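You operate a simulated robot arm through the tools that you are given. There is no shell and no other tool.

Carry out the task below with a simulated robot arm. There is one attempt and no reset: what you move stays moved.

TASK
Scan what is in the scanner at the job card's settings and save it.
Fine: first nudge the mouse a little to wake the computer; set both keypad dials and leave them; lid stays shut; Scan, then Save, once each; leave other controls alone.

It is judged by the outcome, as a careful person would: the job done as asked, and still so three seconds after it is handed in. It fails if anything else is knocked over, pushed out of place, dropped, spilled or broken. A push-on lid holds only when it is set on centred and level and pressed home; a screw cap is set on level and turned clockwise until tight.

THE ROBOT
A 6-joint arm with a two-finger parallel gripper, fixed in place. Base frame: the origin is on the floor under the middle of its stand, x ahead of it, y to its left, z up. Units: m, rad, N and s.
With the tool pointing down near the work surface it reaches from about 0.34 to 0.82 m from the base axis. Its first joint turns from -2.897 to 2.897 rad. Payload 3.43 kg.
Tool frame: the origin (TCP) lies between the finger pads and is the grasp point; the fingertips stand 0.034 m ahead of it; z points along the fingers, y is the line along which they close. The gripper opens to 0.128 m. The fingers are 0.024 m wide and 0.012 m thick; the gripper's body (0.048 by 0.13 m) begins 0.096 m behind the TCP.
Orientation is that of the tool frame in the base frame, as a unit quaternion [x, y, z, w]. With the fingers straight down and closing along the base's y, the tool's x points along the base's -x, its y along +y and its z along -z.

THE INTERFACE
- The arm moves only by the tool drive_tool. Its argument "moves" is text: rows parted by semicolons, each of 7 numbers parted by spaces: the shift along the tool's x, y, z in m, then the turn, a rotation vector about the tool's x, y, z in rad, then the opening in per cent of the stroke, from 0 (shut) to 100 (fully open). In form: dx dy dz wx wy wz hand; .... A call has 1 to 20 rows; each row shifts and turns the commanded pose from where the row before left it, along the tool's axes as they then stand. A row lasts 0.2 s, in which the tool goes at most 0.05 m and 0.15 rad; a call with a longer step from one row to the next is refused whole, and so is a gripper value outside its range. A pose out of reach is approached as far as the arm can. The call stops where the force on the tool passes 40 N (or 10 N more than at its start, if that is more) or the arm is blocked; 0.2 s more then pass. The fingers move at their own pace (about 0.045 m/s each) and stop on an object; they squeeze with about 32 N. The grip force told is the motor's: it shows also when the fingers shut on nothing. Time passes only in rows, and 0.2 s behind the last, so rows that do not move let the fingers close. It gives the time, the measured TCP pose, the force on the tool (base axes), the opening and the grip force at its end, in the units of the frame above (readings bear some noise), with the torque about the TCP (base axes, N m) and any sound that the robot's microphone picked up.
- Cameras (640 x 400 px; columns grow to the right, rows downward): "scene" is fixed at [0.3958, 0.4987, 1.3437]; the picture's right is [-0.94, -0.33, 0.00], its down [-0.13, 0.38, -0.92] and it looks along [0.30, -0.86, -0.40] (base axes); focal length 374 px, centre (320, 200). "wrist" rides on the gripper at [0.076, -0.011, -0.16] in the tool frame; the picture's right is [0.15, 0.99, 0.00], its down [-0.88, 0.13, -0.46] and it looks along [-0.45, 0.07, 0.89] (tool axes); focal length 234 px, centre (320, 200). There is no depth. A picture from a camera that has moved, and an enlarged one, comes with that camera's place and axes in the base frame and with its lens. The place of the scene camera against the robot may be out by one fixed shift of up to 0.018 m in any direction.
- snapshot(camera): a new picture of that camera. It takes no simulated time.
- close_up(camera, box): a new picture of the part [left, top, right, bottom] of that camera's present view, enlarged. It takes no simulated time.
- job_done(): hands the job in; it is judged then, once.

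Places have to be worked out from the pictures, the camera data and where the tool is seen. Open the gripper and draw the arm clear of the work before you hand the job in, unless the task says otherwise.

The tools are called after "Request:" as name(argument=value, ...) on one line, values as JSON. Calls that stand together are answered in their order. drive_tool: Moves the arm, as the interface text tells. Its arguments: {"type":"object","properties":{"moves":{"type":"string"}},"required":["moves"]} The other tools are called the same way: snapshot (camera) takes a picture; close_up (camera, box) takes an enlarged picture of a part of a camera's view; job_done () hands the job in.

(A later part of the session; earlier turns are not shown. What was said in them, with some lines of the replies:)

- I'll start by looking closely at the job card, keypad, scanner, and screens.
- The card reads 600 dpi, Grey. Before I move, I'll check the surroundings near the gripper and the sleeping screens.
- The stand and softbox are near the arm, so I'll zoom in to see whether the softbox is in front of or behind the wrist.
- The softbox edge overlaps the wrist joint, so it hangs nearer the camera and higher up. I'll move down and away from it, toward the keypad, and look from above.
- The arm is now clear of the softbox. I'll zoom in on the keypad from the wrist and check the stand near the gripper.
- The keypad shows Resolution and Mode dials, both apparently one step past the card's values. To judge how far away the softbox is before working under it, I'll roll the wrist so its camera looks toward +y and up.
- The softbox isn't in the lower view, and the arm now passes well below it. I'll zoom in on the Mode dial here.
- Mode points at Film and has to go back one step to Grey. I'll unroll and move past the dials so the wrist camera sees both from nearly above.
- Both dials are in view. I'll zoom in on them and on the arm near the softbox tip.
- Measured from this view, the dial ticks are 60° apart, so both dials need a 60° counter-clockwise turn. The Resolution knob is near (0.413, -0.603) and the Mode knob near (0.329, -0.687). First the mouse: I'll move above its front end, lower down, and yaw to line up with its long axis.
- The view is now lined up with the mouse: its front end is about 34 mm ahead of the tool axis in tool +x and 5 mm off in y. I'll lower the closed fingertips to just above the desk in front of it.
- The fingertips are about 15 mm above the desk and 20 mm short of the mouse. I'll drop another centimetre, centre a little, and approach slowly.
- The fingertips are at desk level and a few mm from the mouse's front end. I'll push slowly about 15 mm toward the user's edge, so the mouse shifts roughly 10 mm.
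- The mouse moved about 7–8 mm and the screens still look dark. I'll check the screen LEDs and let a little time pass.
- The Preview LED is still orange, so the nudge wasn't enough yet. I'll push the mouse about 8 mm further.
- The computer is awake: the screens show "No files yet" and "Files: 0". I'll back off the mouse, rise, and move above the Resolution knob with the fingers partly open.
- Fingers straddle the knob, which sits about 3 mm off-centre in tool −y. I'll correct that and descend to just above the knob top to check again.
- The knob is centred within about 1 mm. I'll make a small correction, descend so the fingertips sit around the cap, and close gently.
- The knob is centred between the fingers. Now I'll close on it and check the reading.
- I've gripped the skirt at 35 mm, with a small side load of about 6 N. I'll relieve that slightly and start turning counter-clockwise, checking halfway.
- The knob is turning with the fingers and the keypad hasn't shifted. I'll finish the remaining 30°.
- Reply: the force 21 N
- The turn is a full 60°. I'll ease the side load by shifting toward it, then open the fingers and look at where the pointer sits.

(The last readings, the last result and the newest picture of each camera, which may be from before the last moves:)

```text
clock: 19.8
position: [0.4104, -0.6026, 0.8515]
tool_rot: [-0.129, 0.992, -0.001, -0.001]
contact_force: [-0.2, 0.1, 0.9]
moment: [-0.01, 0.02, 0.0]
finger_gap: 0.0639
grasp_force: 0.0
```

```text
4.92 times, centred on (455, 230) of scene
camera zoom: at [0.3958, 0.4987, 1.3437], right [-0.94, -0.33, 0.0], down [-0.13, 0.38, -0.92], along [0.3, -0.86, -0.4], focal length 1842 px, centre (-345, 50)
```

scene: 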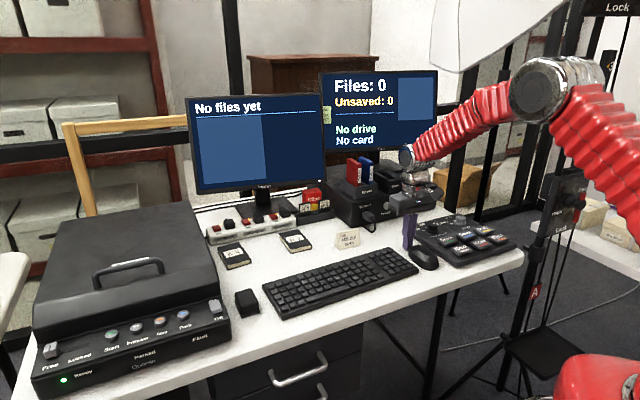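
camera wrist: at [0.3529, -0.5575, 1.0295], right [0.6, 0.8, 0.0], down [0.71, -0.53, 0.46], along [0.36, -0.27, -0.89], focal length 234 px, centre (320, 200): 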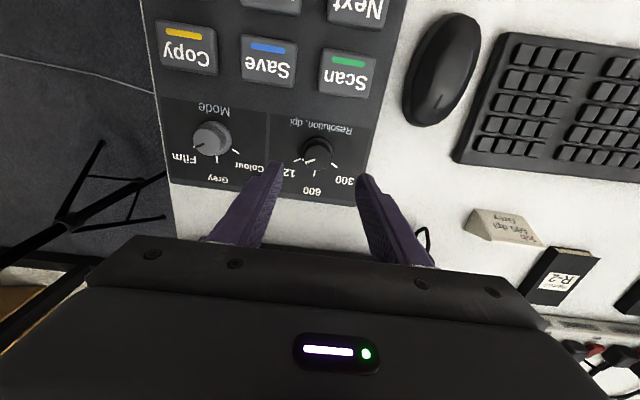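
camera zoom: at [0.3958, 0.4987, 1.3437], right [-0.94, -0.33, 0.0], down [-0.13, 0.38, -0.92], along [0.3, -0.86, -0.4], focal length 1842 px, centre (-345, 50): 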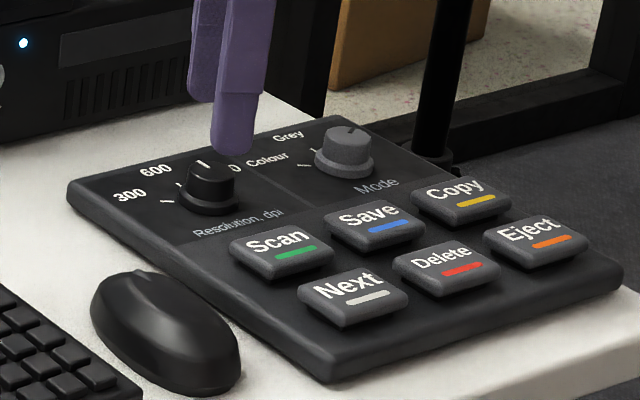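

Resolution is on the 600 tick and the keypad hasn't moved. Next I'll yaw back and move above the Mode knob at about (0.327, -0.6885).

Request:
drive_tool(moves="0 0 -0.015 0 0 0.131 50; 0 0 0 0 0 0.131 50; 0 0 0 0 0 0.131 50; 0 0 0 0 0 0.131 50; 0 0 0 0 0 0.131 50; 0 0 0 0 0 0.131 50; 0 0 0 0 0 0.131 50; 0 0 0 0 0 0.131 50; -0.0007 -0.04 0 0 0 0 50; -0.0007 -0.04 0 0 0 0 50; -0.0007 -0.0397 0 0 0 0 50; 0 0 0 0 0 0 50")

Request:
close_up(camera="wrist", box=[240, 100, 400, 200])

Request:
snapshot(camera="scene")

```text
clock: 22.4
position: [0.3287, -0.6918, 0.8672]
tool_rot: [0.383, 0.924, -0.001, 0.001]
contact_force: [0.0, 0.7, -0.8]
moment: [-0.01, 0.04, -0.01]
finger_gap: 0.0642
grasp_force: 0.0
```

```text
4.00 times, centred on (320, 150) of wrist
camera zoom: at [0.2681, -0.6462, 1.0271], right [0.6, 0.8, 0.0], down [0.71, -0.53, 0.46], along [0.36, -0.27, -0.89], focal length 937 px, centre (320, 400)
```

zoom: 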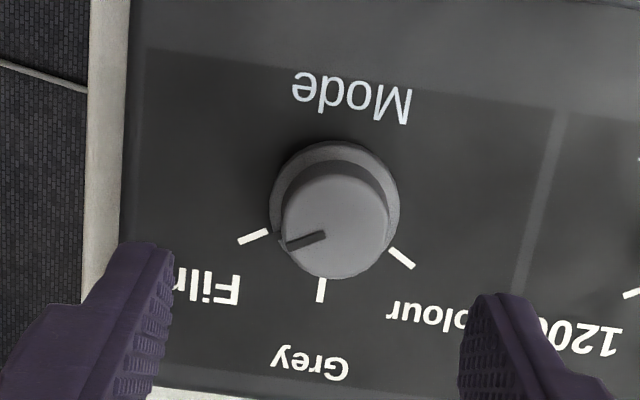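

```text
taken
```

scene: 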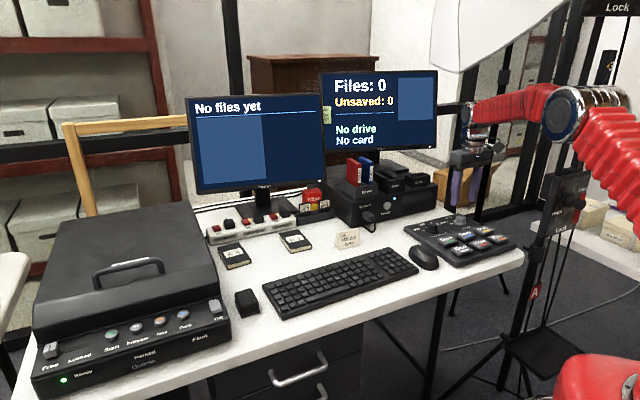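

The Mode knob is about 4 mm off in tool +x and +y. I'll correct for that and descend to just above it.

Request:
drive_tool(moves="0.0035 0.0038 0.021 0 0 0 50; 0 0 0.021 0 0 0 50; 0 0 0 0 0 0 50")

Request:
close_up(camera="wrist", box=[240, 120, 400, 220])

Request:
close_up(camera="scene", box=[420, 180, 500, 230])

```text
clock: 23.2
position: [0.3274, -0.6861, 0.8265]
tool_rot: [0.384, 0.923, -0.001, 0.0]
contact_force: [0.1, 0.7, -0.7]
moment: [-0.01, 0.01, 0.02]
finger_gap: 0.0639
grasp_force: 0.1
```

```text
4.00 times, centred on (320, 170) of wrist
camera zoom: at [0.2676, -0.6413, 0.9852], right [0.6, 0.8, 0.0], down [0.71, -0.53, 0.46], along [0.36, -0.27, -0.89], focal length 937 px, centre (320, 320)
```

zoom: 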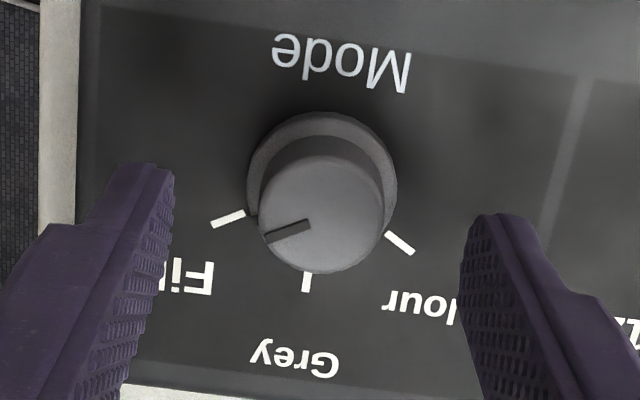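

```text
8.00 times, centred on (460, 205) of scene
camera zoom: at [0.3958, 0.4987, 1.3437], right [-0.94, -0.33, 0.0], down [-0.13, 0.38, -0.92], along [0.3, -0.86, -0.4], focal length 2994 px, centre (-800, 160)
```

zoom: 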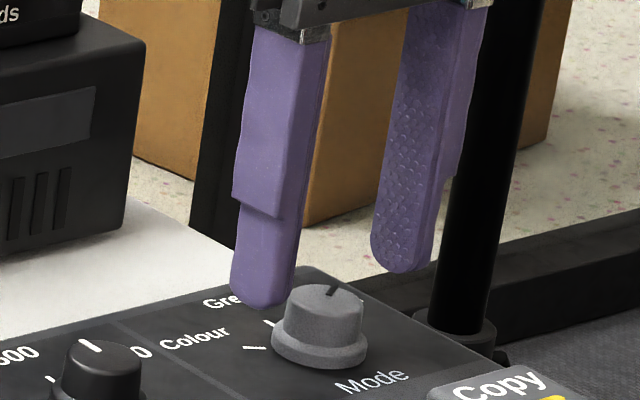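

Relative to the first knob the alignment is nearly identical, needing only sub-millimetre correction. I'll descend, close, and check the side load.

Request:
drive_tool(moves="-0.0004 0.0004 0.0125 0 0 0 50; 0 0 0.0125 0 0 0 50; 0 0 0 0 0 0 40; 0 0 0 0 0 0 30; 0 0 0 0 0 0 22; 0 0 0 0 0 0 18; 0 0 0 0 0 0 15; 0 0 0 0 0 0 15")

Request:
close_up(camera="wrist", box=[240, 120, 400, 220])

```text
clock: 25.0
position: [0.3271, -0.6857, 0.8005]
tool_rot: [0.384, 0.923, -0.001, -0.001]
contact_force: [-3.1, -3.8, -4.8]
moment: [-0.29, -0.05, 0.04]
finger_gap: 0.0351
grasp_force: 44.9
```

```text
4.00 times, centred on (320, 170) of wrist
camera zoom: at [0.2672, -0.6404, 0.9603], right [0.6, 0.8, 0.0], down [0.71, -0.53, 0.46], along [0.36, -0.27, -0.89], focal length 937 px, centre (320, 320)
```

zoom: 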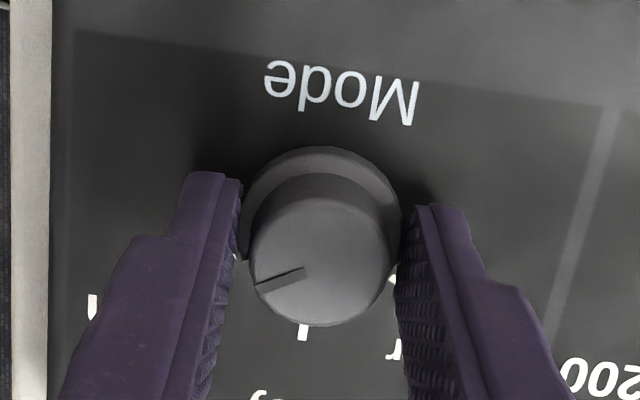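

The grip matches the first knob with a light side load. I'll turn the Mode dial counter-clockwise 60° in two halves.

Request:
drive_tool(moves="0 -0.0004 0 0 0 0 15; 0 0 0 0 0 -0.131 15; 0 0 0 0 0 -0.131 15; 0 0 0 0 0 -0.131 15; 0 0 0 0 0 -0.131 15")

Request:
close_up(camera="wrist", box=[240, 120, 400, 220])

Request:
close_up(camera="scene", box=[390, 190, 520, 271])

```text
clock: 26.2
position: [0.3292, -0.6858, 0.7993]
tool_rot: [0.13, 0.991, -0.002, -0.001]
contact_force: [-4.0, -6.0, 5.2]
moment: [-0.29, -0.84, 0.0]
finger_gap: 0.035
grasp_force: 44.5
```

```text
4.00 times, centred on (320, 170) of wrist
camera zoom: at [0.2522, -0.6774, 0.9604], right [0.11, 0.99, 0.0], down [0.88, -0.1, 0.46], along [0.45, -0.06, -0.89], focal length 937 px, centre (320, 320)
```

zoom: 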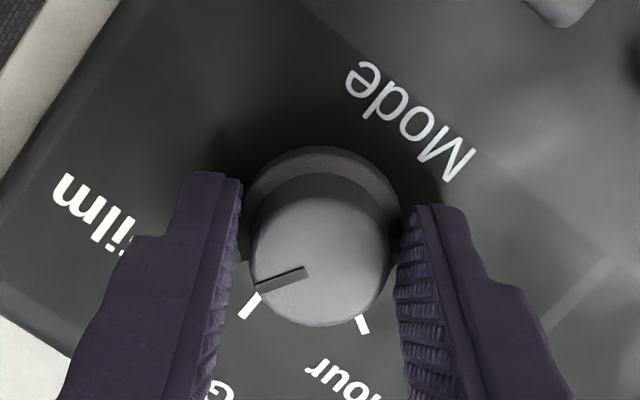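

```text
4.92 times, centred on (455, 230) of scene
camera zoom: at [0.3958, 0.4987, 1.3437], right [-0.94, -0.33, 0.0], down [-0.13, 0.38, -0.92], along [0.3, -0.86, -0.4], focal length 1842 px, centre (-345, 50)
```

zoom: 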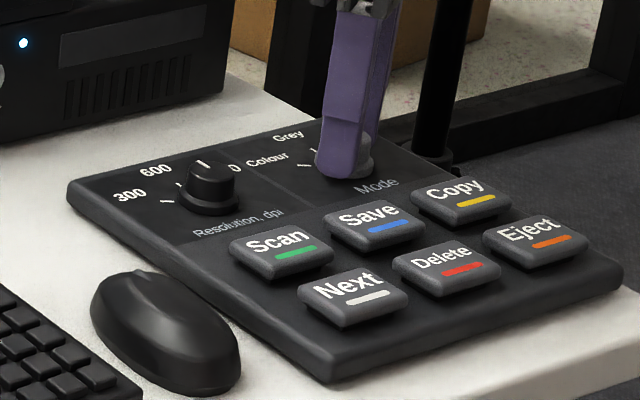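

Halfway through, loads are small and the keypad is steady. I'll turn the second half.

Request:
drive_tool(moves="0 0 0 0 0 -0.131 15; 0 0 0 0 0 -0.131 15; 0 0 0 0 0 -0.131 15; 0 0 0 0 0 -0.131 15; 0 0 0 0 0 0 15")

Request:
close_up(camera="wrist", box=[240, 120, 400, 220])

```text
clock: 27.4
position: [0.3272, -0.6852, 0.801]
tool_rot: [-0.13, 0.991, -0.002, -0.001]
contact_force: [-1.4, -12.2, 5.8]
moment: [-0.14, -0.83, 0.0]
finger_gap: 0.0353
grasp_force: 44.9
```

```text
4.00 times, centred on (320, 170) of wrist
camera zoom: at [0.258, -0.7167, 0.9605], right [-0.4, 0.92, 0.0], down [0.82, 0.36, 0.45], along [0.42, 0.18, -0.89], focal length 937 px, centre (320, 320)
```

zoom: 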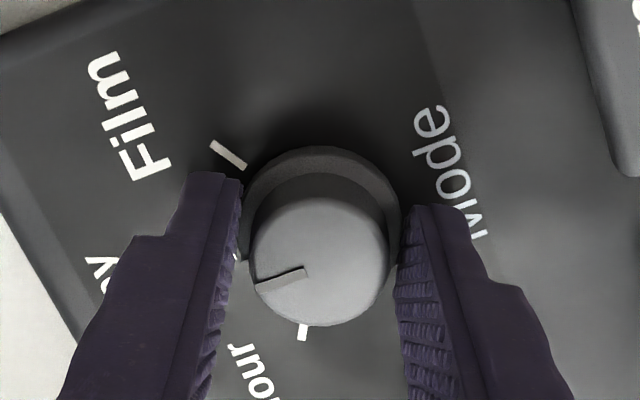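

The Mode knob followed the full 60°. I'll relieve the −y side load slightly, open, and rise to check the pointer.

Request:
drive_tool(moves="0 -0.0006 0 0 0 0 15; 0 0 0 0 0 0 35; 0 0 0 0 0 0 50; 0 0 -0.02 0 0 0 50; 0 0 -0.035 0 0 0 50")

Request:
close_up(camera="wrist", box=[240, 100, 400, 200])

Request:
close_up(camera="scene", box=[390, 190, 520, 271])

Request:
snapshot(camera="wrist")

```text
clock: 28.6
position: [0.3282, -0.6861, 0.855]
tool_rot: [-0.13, 0.992, -0.001, -0.001]
contact_force: [0.3, -0.3, 0.0]
moment: [-0.03, -0.01, -0.03]
finger_gap: 0.064
grasp_force: 0.1
```

```text
4.00 times, centred on (320, 150) of wrist
camera zoom: at [0.2581, -0.7171, 1.015], right [-0.4, 0.92, 0.0], down [0.82, 0.35, 0.45], along [0.42, 0.18, -0.89], focal length 937 px, centre (320, 400)
```

zoom: 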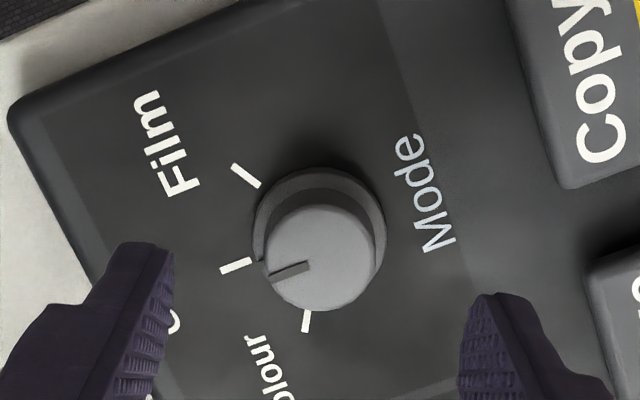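

```text
4.92 times, centred on (455, 230) of scene
camera zoom: at [0.3958, 0.4987, 1.3437], right [-0.94, -0.33, 0.0], down [-0.13, 0.38, -0.92], along [0.3, -0.86, -0.4], focal length 1842 px, centre (-345, 50)
```

zoom: 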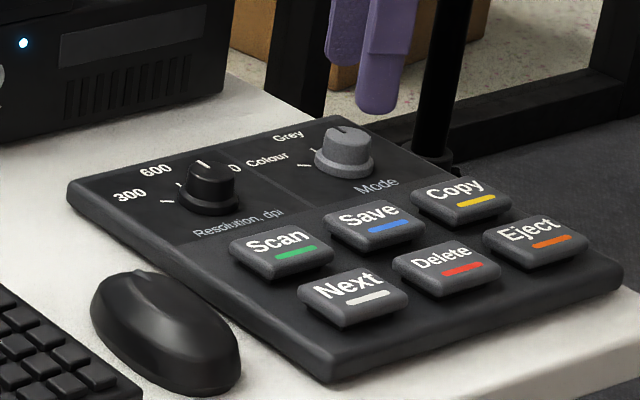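

```text
taken
camera wrist: at [0.2581, -0.7171, 1.015], right [-0.4, 0.92, 0.0], down [0.82, 0.35, 0.45], along [0.42, 0.18, -0.89], focal length 234 px, centre (320, 200)
```

wrist: 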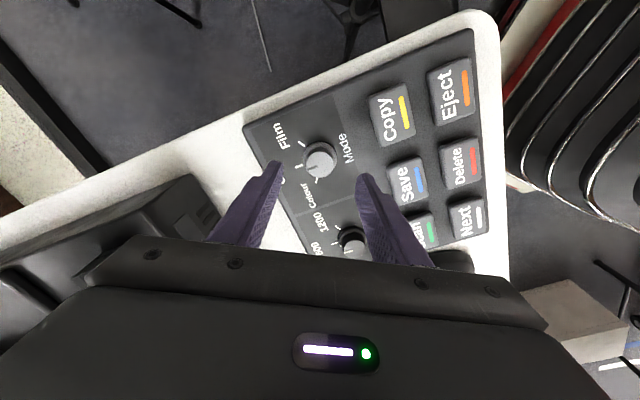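

Mode is on Grey and Resolution on 600. I'll close the fingers, yaw back to align with the keypad, and move above the Scan button at about (0.364, -0.531).

Request:
drive_tool(moves="0 0 -0.015 0 0 0.131 20; 0 0 0 0 0 0.131 0; 0 0 0 0 0 0.131 0; 0 0 0 0 0 0.131 0; 0 0 0 0 0 0.131 0; 0 0 0 0 0 0.131 0; 0 0 0 0 0 0.131 0; 0 0 0 0 0 0.131 0; 0.0212 0.0337 0 0 0 0 0; 0.0212 0.0337 0 0 0 0 0; 0.0212 0.0337 0 0 0 0 0; 0.0212 0.0337 0 0 0 0 0; 0 0 0 0 0 0 0")

Request:
snapshot(camera="wrist")

Request:
close_up(camera="wrist", box=[240, 80, 400, 180])

Request:
close_up(camera="scene", box=[390, 190, 520, 271])

```text
clock: 31.4
position: [0.3638, -0.5287, 0.87]
tool_rot: [0.384, 0.924, -0.001, 0.0]
contact_force: [0.1, -0.4, 0.0]
moment: [-0.03, -0.01, 0.0]
finger_gap: 0.0001
grasp_force: 31.9
```

```text
taken
camera wrist: at [0.3029, -0.4845, 1.0309], right [0.6, 0.8, 0.0], down [0.71, -0.53, 0.46], along [0.36, -0.27, -0.89], focal length 234 px, centre (320, 200)
```

wrist: 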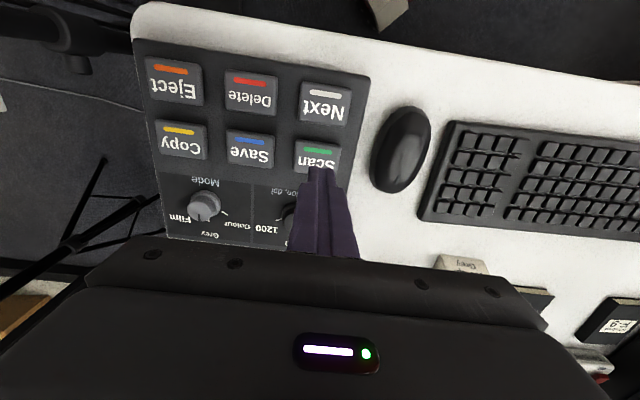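

```text
4.00 times, centred on (320, 130) of wrist
camera zoom: at [0.3029, -0.4845, 1.0309], right [0.6, 0.8, 0.0], down [0.71, -0.53, 0.46], along [0.36, -0.27, -0.89], focal length 937 px, centre (320, 480)
```

zoom: 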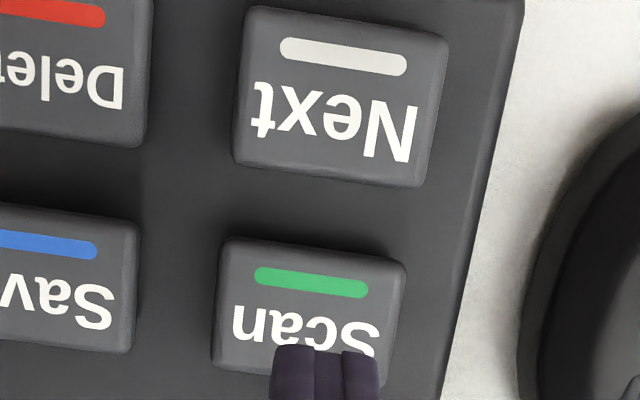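

```text
4.92 times, centred on (455, 230) of scene
camera zoom: at [0.3958, 0.4987, 1.3437], right [-0.94, -0.33, 0.0], down [-0.13, 0.38, -0.92], along [0.3, -0.86, -0.4], focal length 1842 px, centre (-345, 50)
```

zoom: 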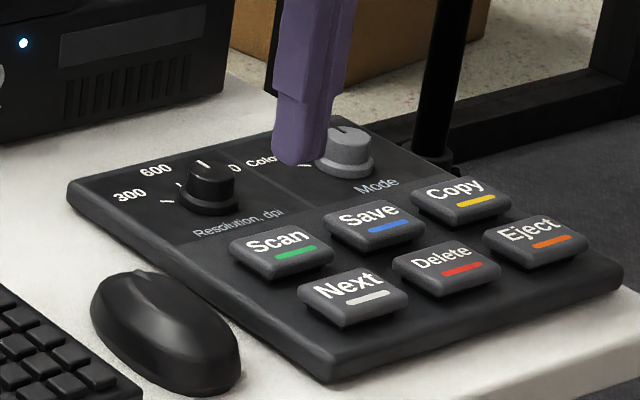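

Scan's centre is about 5 mm off in tool −x and 2 mm in −y. I'll correct that and descend to about 9 mm above the button, then look before pressing.

Request:
drive_tool(moves="-0.005 -0.002 0.03 0 0 0 0; 0 0 0.029 0 0 0 0; 0 0 0 0 0 0 0")

Request:
close_up(camera="wrist", box=[240, 100, 400, 200])

Request:
close_up(camera="scene", box=[410, 205, 490, 255])

```text
clock: 32.2
position: [0.3669, -0.5351, 0.8133]
tool_rot: [0.383, 0.924, 0.0, -0.001]
contact_force: [0.3, -0.2, 0.1]
moment: [0.0, 0.02, -0.01]
finger_gap: 0.0
grasp_force: 32.2
```

```text
4.00 times, centred on (320, 150) of wrist
camera zoom: at [0.3059, -0.4898, 0.9725], right [0.6, 0.8, 0.0], down [0.71, -0.53, 0.46], along [0.36, -0.27, -0.89], focal length 937 px, centre (320, 400)
```

zoom: 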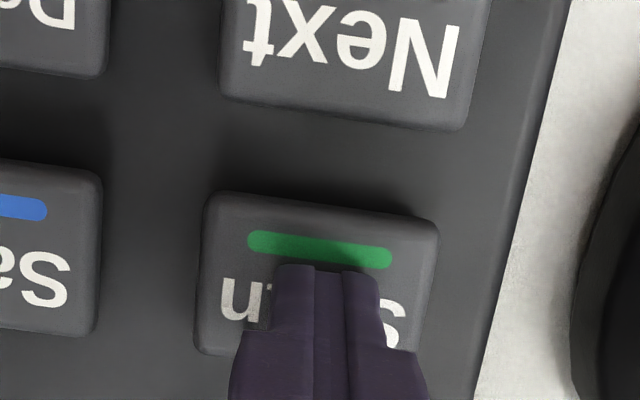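

```text
8.00 times, centred on (450, 230) of scene
camera zoom: at [0.3958, 0.4987, 1.3437], right [-0.94, -0.33, 0.0], down [-0.13, 0.38, -0.92], along [0.3, -0.86, -0.4], focal length 2994 px, centre (-720, -40)
```

zoom: 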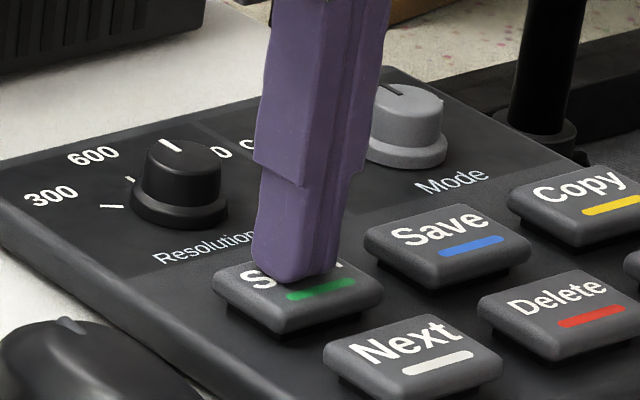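

The tip is centred over Scan, about 12 mm above it. I'll lower in small steps until contact and listen for a click.

Request:
drive_tool(moves="0 0 0.006 0 0 0 0; 0 0 0.004 0 0 0 0; 0 0 0.002 0 0 0 0; 0 0 0.001 0 0 0 0")

Request:
close_up(camera="scene", box=[410, 205, 490, 255])

```text
clock: 33.1
position: [0.3673, -0.5357, 0.8051]
tool_rot: [0.384, 0.924, -0.003, 0.002]
contact_force: [-4.7, 7.7, 22.2]
moment: [0.31, 0.21, -0.02]
finger_gap: 0.0003
grasp_force: 31.8
heard: click
stopped in row 4: the force on the tool passed its limit at 42 N (the readings are from after the stop); the commanded pose is now the measured one
```

```text
8.00 times, centred on (450, 230) of scene
camera zoom: at [0.3958, 0.4987, 1.3437], right [-0.94, -0.33, 0.0], down [-0.13, 0.38, -0.92], along [0.3, -0.86, -0.4], focal length 2994 px, centre (-720, -40)
```

zoom: 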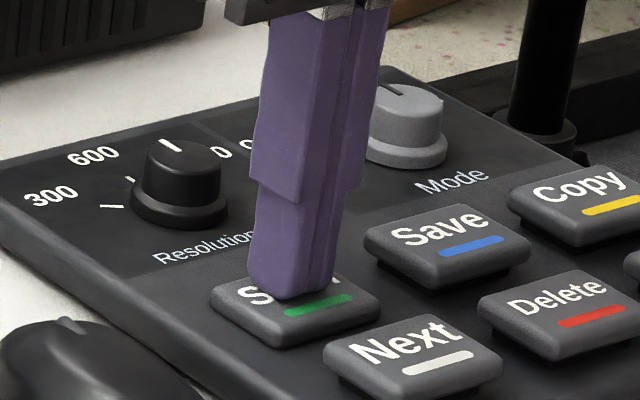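

A click was heard and the Scan button is down. I'll lift straight up to release it and watch the screens.

Request:
drive_tool(moves="0 0 -0.01 0 0 0 0; 0 0 -0.025 0 0 0 0; 0 0 -0.025 0 0 0 0; 0 0 0 0 0 0 0")

Request:
snapshot(camera="scene")

Request:
snapshot(camera="wrist")

```text
clock: 34.1
position: [0.3681, -0.5354, 0.8636]
tool_rot: [0.383, 0.924, -0.002, 0.001]
contact_force: [-0.1, -0.5, -0.9]
moment: [0.03, -0.01, 0.06]
finger_gap: 0.0
grasp_force: 32.6
```

```text
taken
```

scene: 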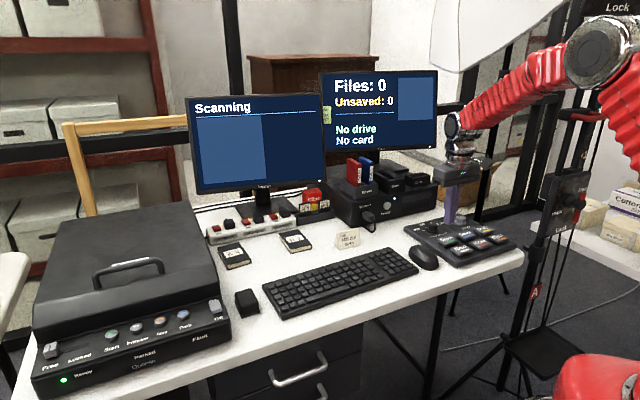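

```text
taken
camera wrist: at [0.3064, -0.4896, 1.0236], right [0.6, 0.8, 0.0], down [0.71, -0.53, 0.46], along [0.37, -0.28, -0.89], focal length 234 px, centre (320, 200)
```

wrist: 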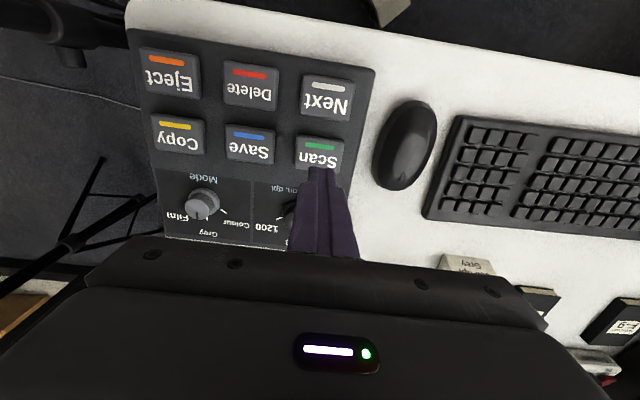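

The Preview screen says "Scanning". While it runs, I'll move above Save, 78 mm along keypad right, and wait.

Request:
drive_tool(moves="0 -0.026 0 0 0 0 0; 0 -0.026 0 0 0 0 0; -0.001 -0.026 0 0 0 0 0; 0 0 0 0 0 0 0; 0 0 0 0 0 0 0; 0 0 0 0 0 0 0; 0 0 0 0 0 0 0; 0 0 0 0 0 0 0")

Request:
snapshot(camera="scene")

Request:
close_up(camera="wrist", box=[240, 80, 400, 180])

```text
clock: 35.9
position: [0.3124, -0.5927, 0.8627]
tool_rot: [0.384, 0.923, -0.002, 0.0]
contact_force: [-0.7, -0.1, 0.5]
moment: [-0.01, 0.0, 0.0]
finger_gap: 0.0
grasp_force: 32.6
```

```text
taken
```

scene: 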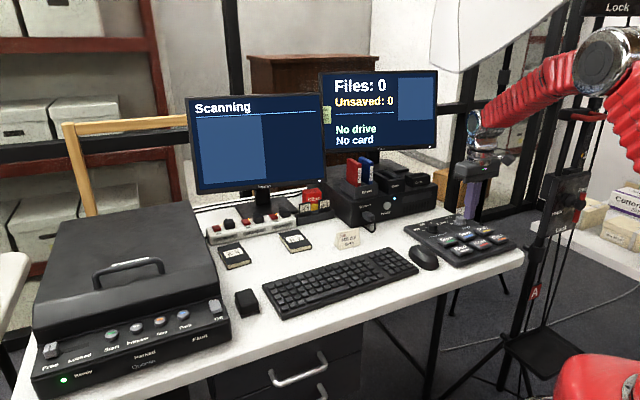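

```text
4.00 times, centred on (320, 130) of wrist
camera zoom: at [0.251, -0.5462, 1.0227], right [0.6, 0.8, 0.0], down [0.71, -0.53, 0.46], along [0.37, -0.28, -0.89], focal length 937 px, centre (320, 480)
```

zoom: 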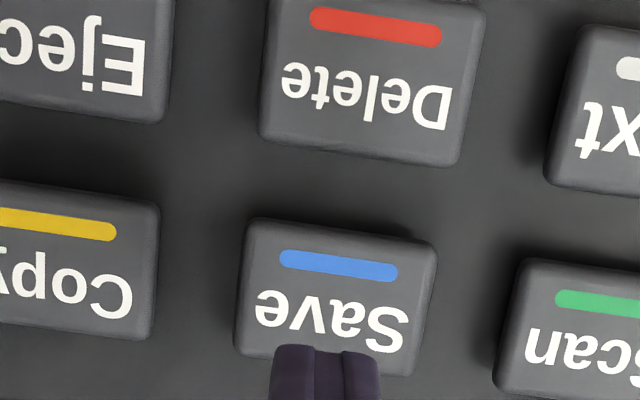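

Still scanning. I'll centre over Save with a 4 mm correction and wait.

Request:
drive_tool(moves="0.004 0.0035 0 0 0 0 0; 0 0 0 0 0 0 0; 0 0 0 0 0 0 0; 0 0 0 0 0 0 0; 0 0 0 0 0 0 0; 0 0 0 0 0 0 0; 0 0 0 0 0 0 0; 0 0 0 0 0 0 0; 0 0 0 0 0 0 0; 0 0 0 0 0 0 0; 0 0 0 0 0 0 0; 0 0 0 0 0 0 0")

Request:
snapshot(camera="scene")

Request:
close_up(camera="wrist", box=[240, 80, 400, 180])

```text
clock: 38.5
position: [0.3115, -0.5861, 0.8636]
tool_rot: [0.384, 0.923, -0.003, 0.0]
contact_force: [0.5, -0.8, -0.3]
moment: [0.01, -0.03, 0.01]
finger_gap: 0.0
grasp_force: 32.2
```

```text
taken
```

scene: 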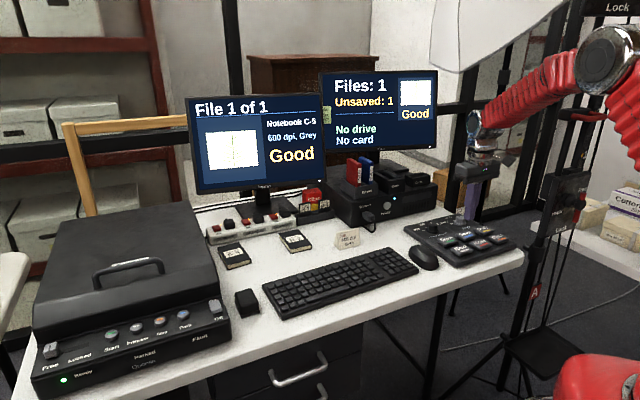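

```text
4.00 times, centred on (320, 130) of wrist
camera zoom: at [0.2507, -0.54, 1.0221], right [0.6, 0.8, 0.0], down [0.71, -0.53, 0.46], along [0.37, -0.28, -0.89], focal length 937 px, centre (320, 480)
```

zoom: 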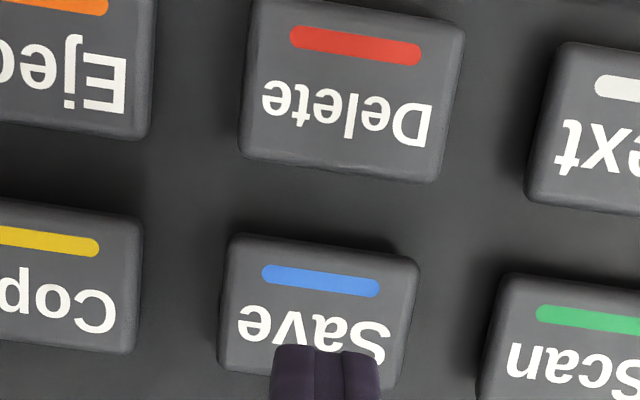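

The scan is done: "Notebook C-5, 600 dpi, Grey, Good", Unsaved 1. I'm centred over Save, so I'll descend and press it the same way.

Request:
drive_tool(moves="0 0 0.025 0 0 0 0; 0 0 0.025 0 0 0 0; 0 0 0.006 0 0 0 0; 0 0 0.003 0 0 0 0")

Request:
close_up(camera="scene", box=[410, 205, 490, 255])

```text
clock: 39.5
position: [0.3112, -0.5847, 0.8058]
tool_rot: [0.383, 0.924, -0.002, 0.002]
contact_force: [-5.6, 4.8, 18.4]
moment: [0.2, 0.26, 0.0]
finger_gap: 0.0
grasp_force: 32.3
heard: click
```

```text
8.00 times, centred on (450, 230) of scene
camera zoom: at [0.3958, 0.4987, 1.3437], right [-0.94, -0.33, 0.0], down [-0.13, 0.38, -0.92], along [0.3, -0.86, -0.4], focal length 2994 px, centre (-720, -40)
```

zoom: 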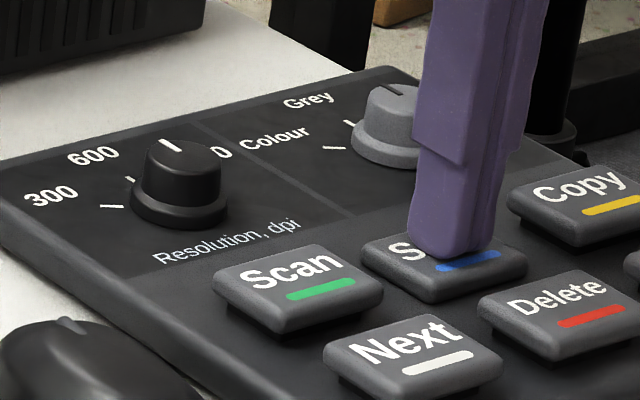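

Save clicked. I'll lift straight up and check the screens.

Request:
drive_tool(moves="0 0 -0.01 0 0 0 0; 0 0 -0.025 0 0 0 0; 0 0 -0.03 0 0 0 0; 0 0 -0.03 0 0 0 0; 0 0 0 0 0 0 0")

Request:
snapshot(camera="scene")

Request:
close_up(camera="scene", box=[180, 60, 450, 229])

```text
clock: 40.7
position: [0.3097, -0.585, 0.9009]
tool_rot: [0.383, 0.924, -0.002, 0.001]
contact_force: [-0.2, 0.0, 0.0]
moment: [-0.01, 0.01, 0.01]
finger_gap: 0.0
grasp_force: 31.9
```

```text
taken
```

scene: 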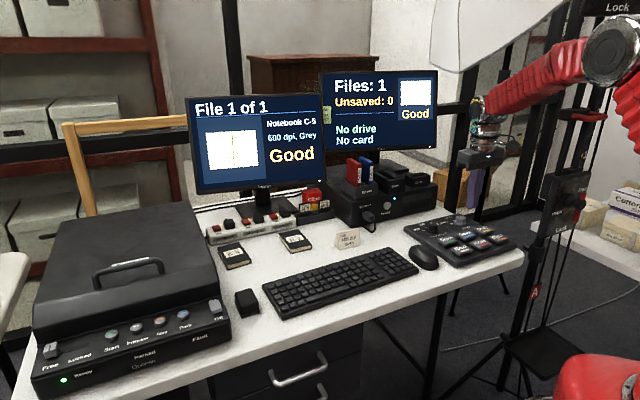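

```text
2.37 times, centred on (315, 144) of scene
camera zoom: at [0.3958, 0.4987, 1.3437], right [-0.94, -0.33, 0.0], down [-0.13, 0.38, -0.92], along [0.3, -0.86, -0.4], focal length 886 px, centre (332, 331)
```

zoom: 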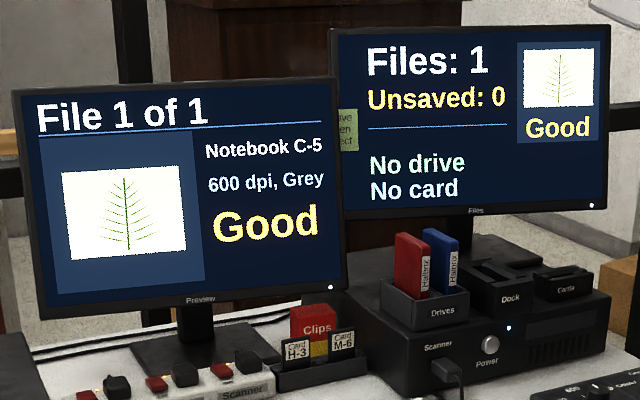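

The screens show Files: 1, Unsaved: 0, with 600 dpi Grey and Good, so it's saved. I'll draw the arm back toward its start area, open the gripper, and do a final check.

Request:
drive_tool(moves="0 0 -0.03 0 0 0 0; 0.03 0.003 -0.025 0 0 0 20; 0.03 0.003 -0.025 0 0 0 50; 0.03 0.003 -0.025 0 0 0 80; 0.03 0.003 -0.02 0 0 0 100; 0.03 0.003 -0.02 0 0 0 100; 0 0 0 0 0 0 100; 0 0 0 0 0 0 100; 0 0 0 0 0 0 100")

Request:
snapshot(camera="scene")

Request:
close_up(camera="scene", box=[395, 200, 525, 280])

Request:
snapshot(camera="wrist")

```text
clock: 42.7
position: [0.2145, -0.4673, 1.0448]
tool_rot: [0.383, 0.924, -0.002, 0.001]
contact_force: [0.3, -0.4, 0.2]
moment: [-0.04, -0.01, 0.01]
finger_gap: 0.1279
grasp_force: 0.0
```

```text
taken
```

scene: 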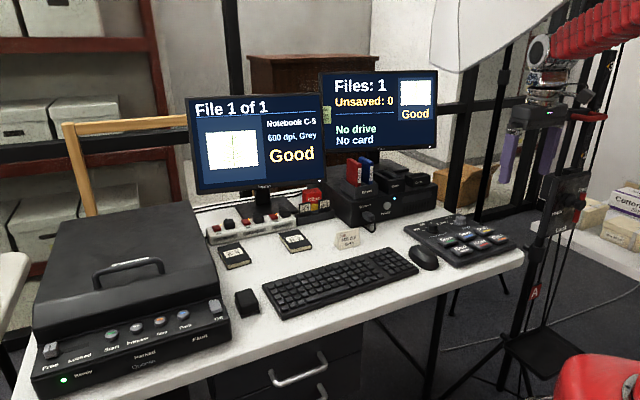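

```text
4.92 times, centred on (460, 240) of scene
camera zoom: at [0.3958, 0.4987, 1.3437], right [-0.94, -0.33, 0.0], down [-0.13, 0.38, -0.92], along [0.3, -0.86, -0.4], focal length 1842 px, centre (-369, 3)
```

zoom: 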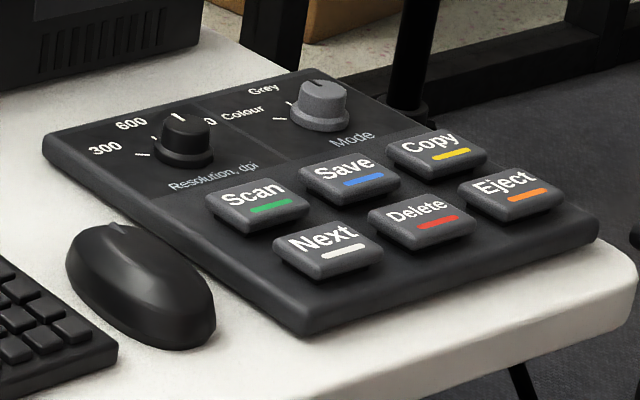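

```text
taken
camera wrist: at [0.1539, -0.4218, 1.2045], right [0.6, 0.8, 0.0], down [0.71, -0.53, 0.46], along [0.37, -0.28, -0.89], focal length 234 px, centre (320, 200)
```

wrist: 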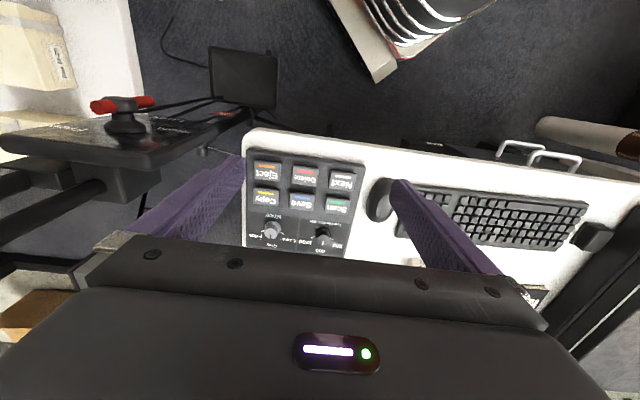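

The dials stay on 600 and Grey, the keypad hasn't shifted, and only the mouse was nudged. The lid is shut, the file is saved, and the gripper is open and clear, so I'm handing the job in.

Request:
job_done()

```text
The job is handed in.
```

The scan is done at the job card's settings and saved. The screens show one file, Notebook C-5, at 600 dpi Grey, marked "Good", with nothing left unsaved.

- **Mouse:** I nudged it toward the front edge of the desk. The first push of 7–8 mm didn't wake the computer, so I pushed it about 8 mm more.
- **Dials:** Resolution went from 1200 to 600 and Mode from Film to Grey. Both are still there, and the keypad did not move.
- **Buttons:** I pressed Scan once, waited for the scan to finish, then pressed Save once. Each press gave a click.
- **Everything else:** The lid stayed shut and I touched no other controls. The arm is drawn back with the gripper open.
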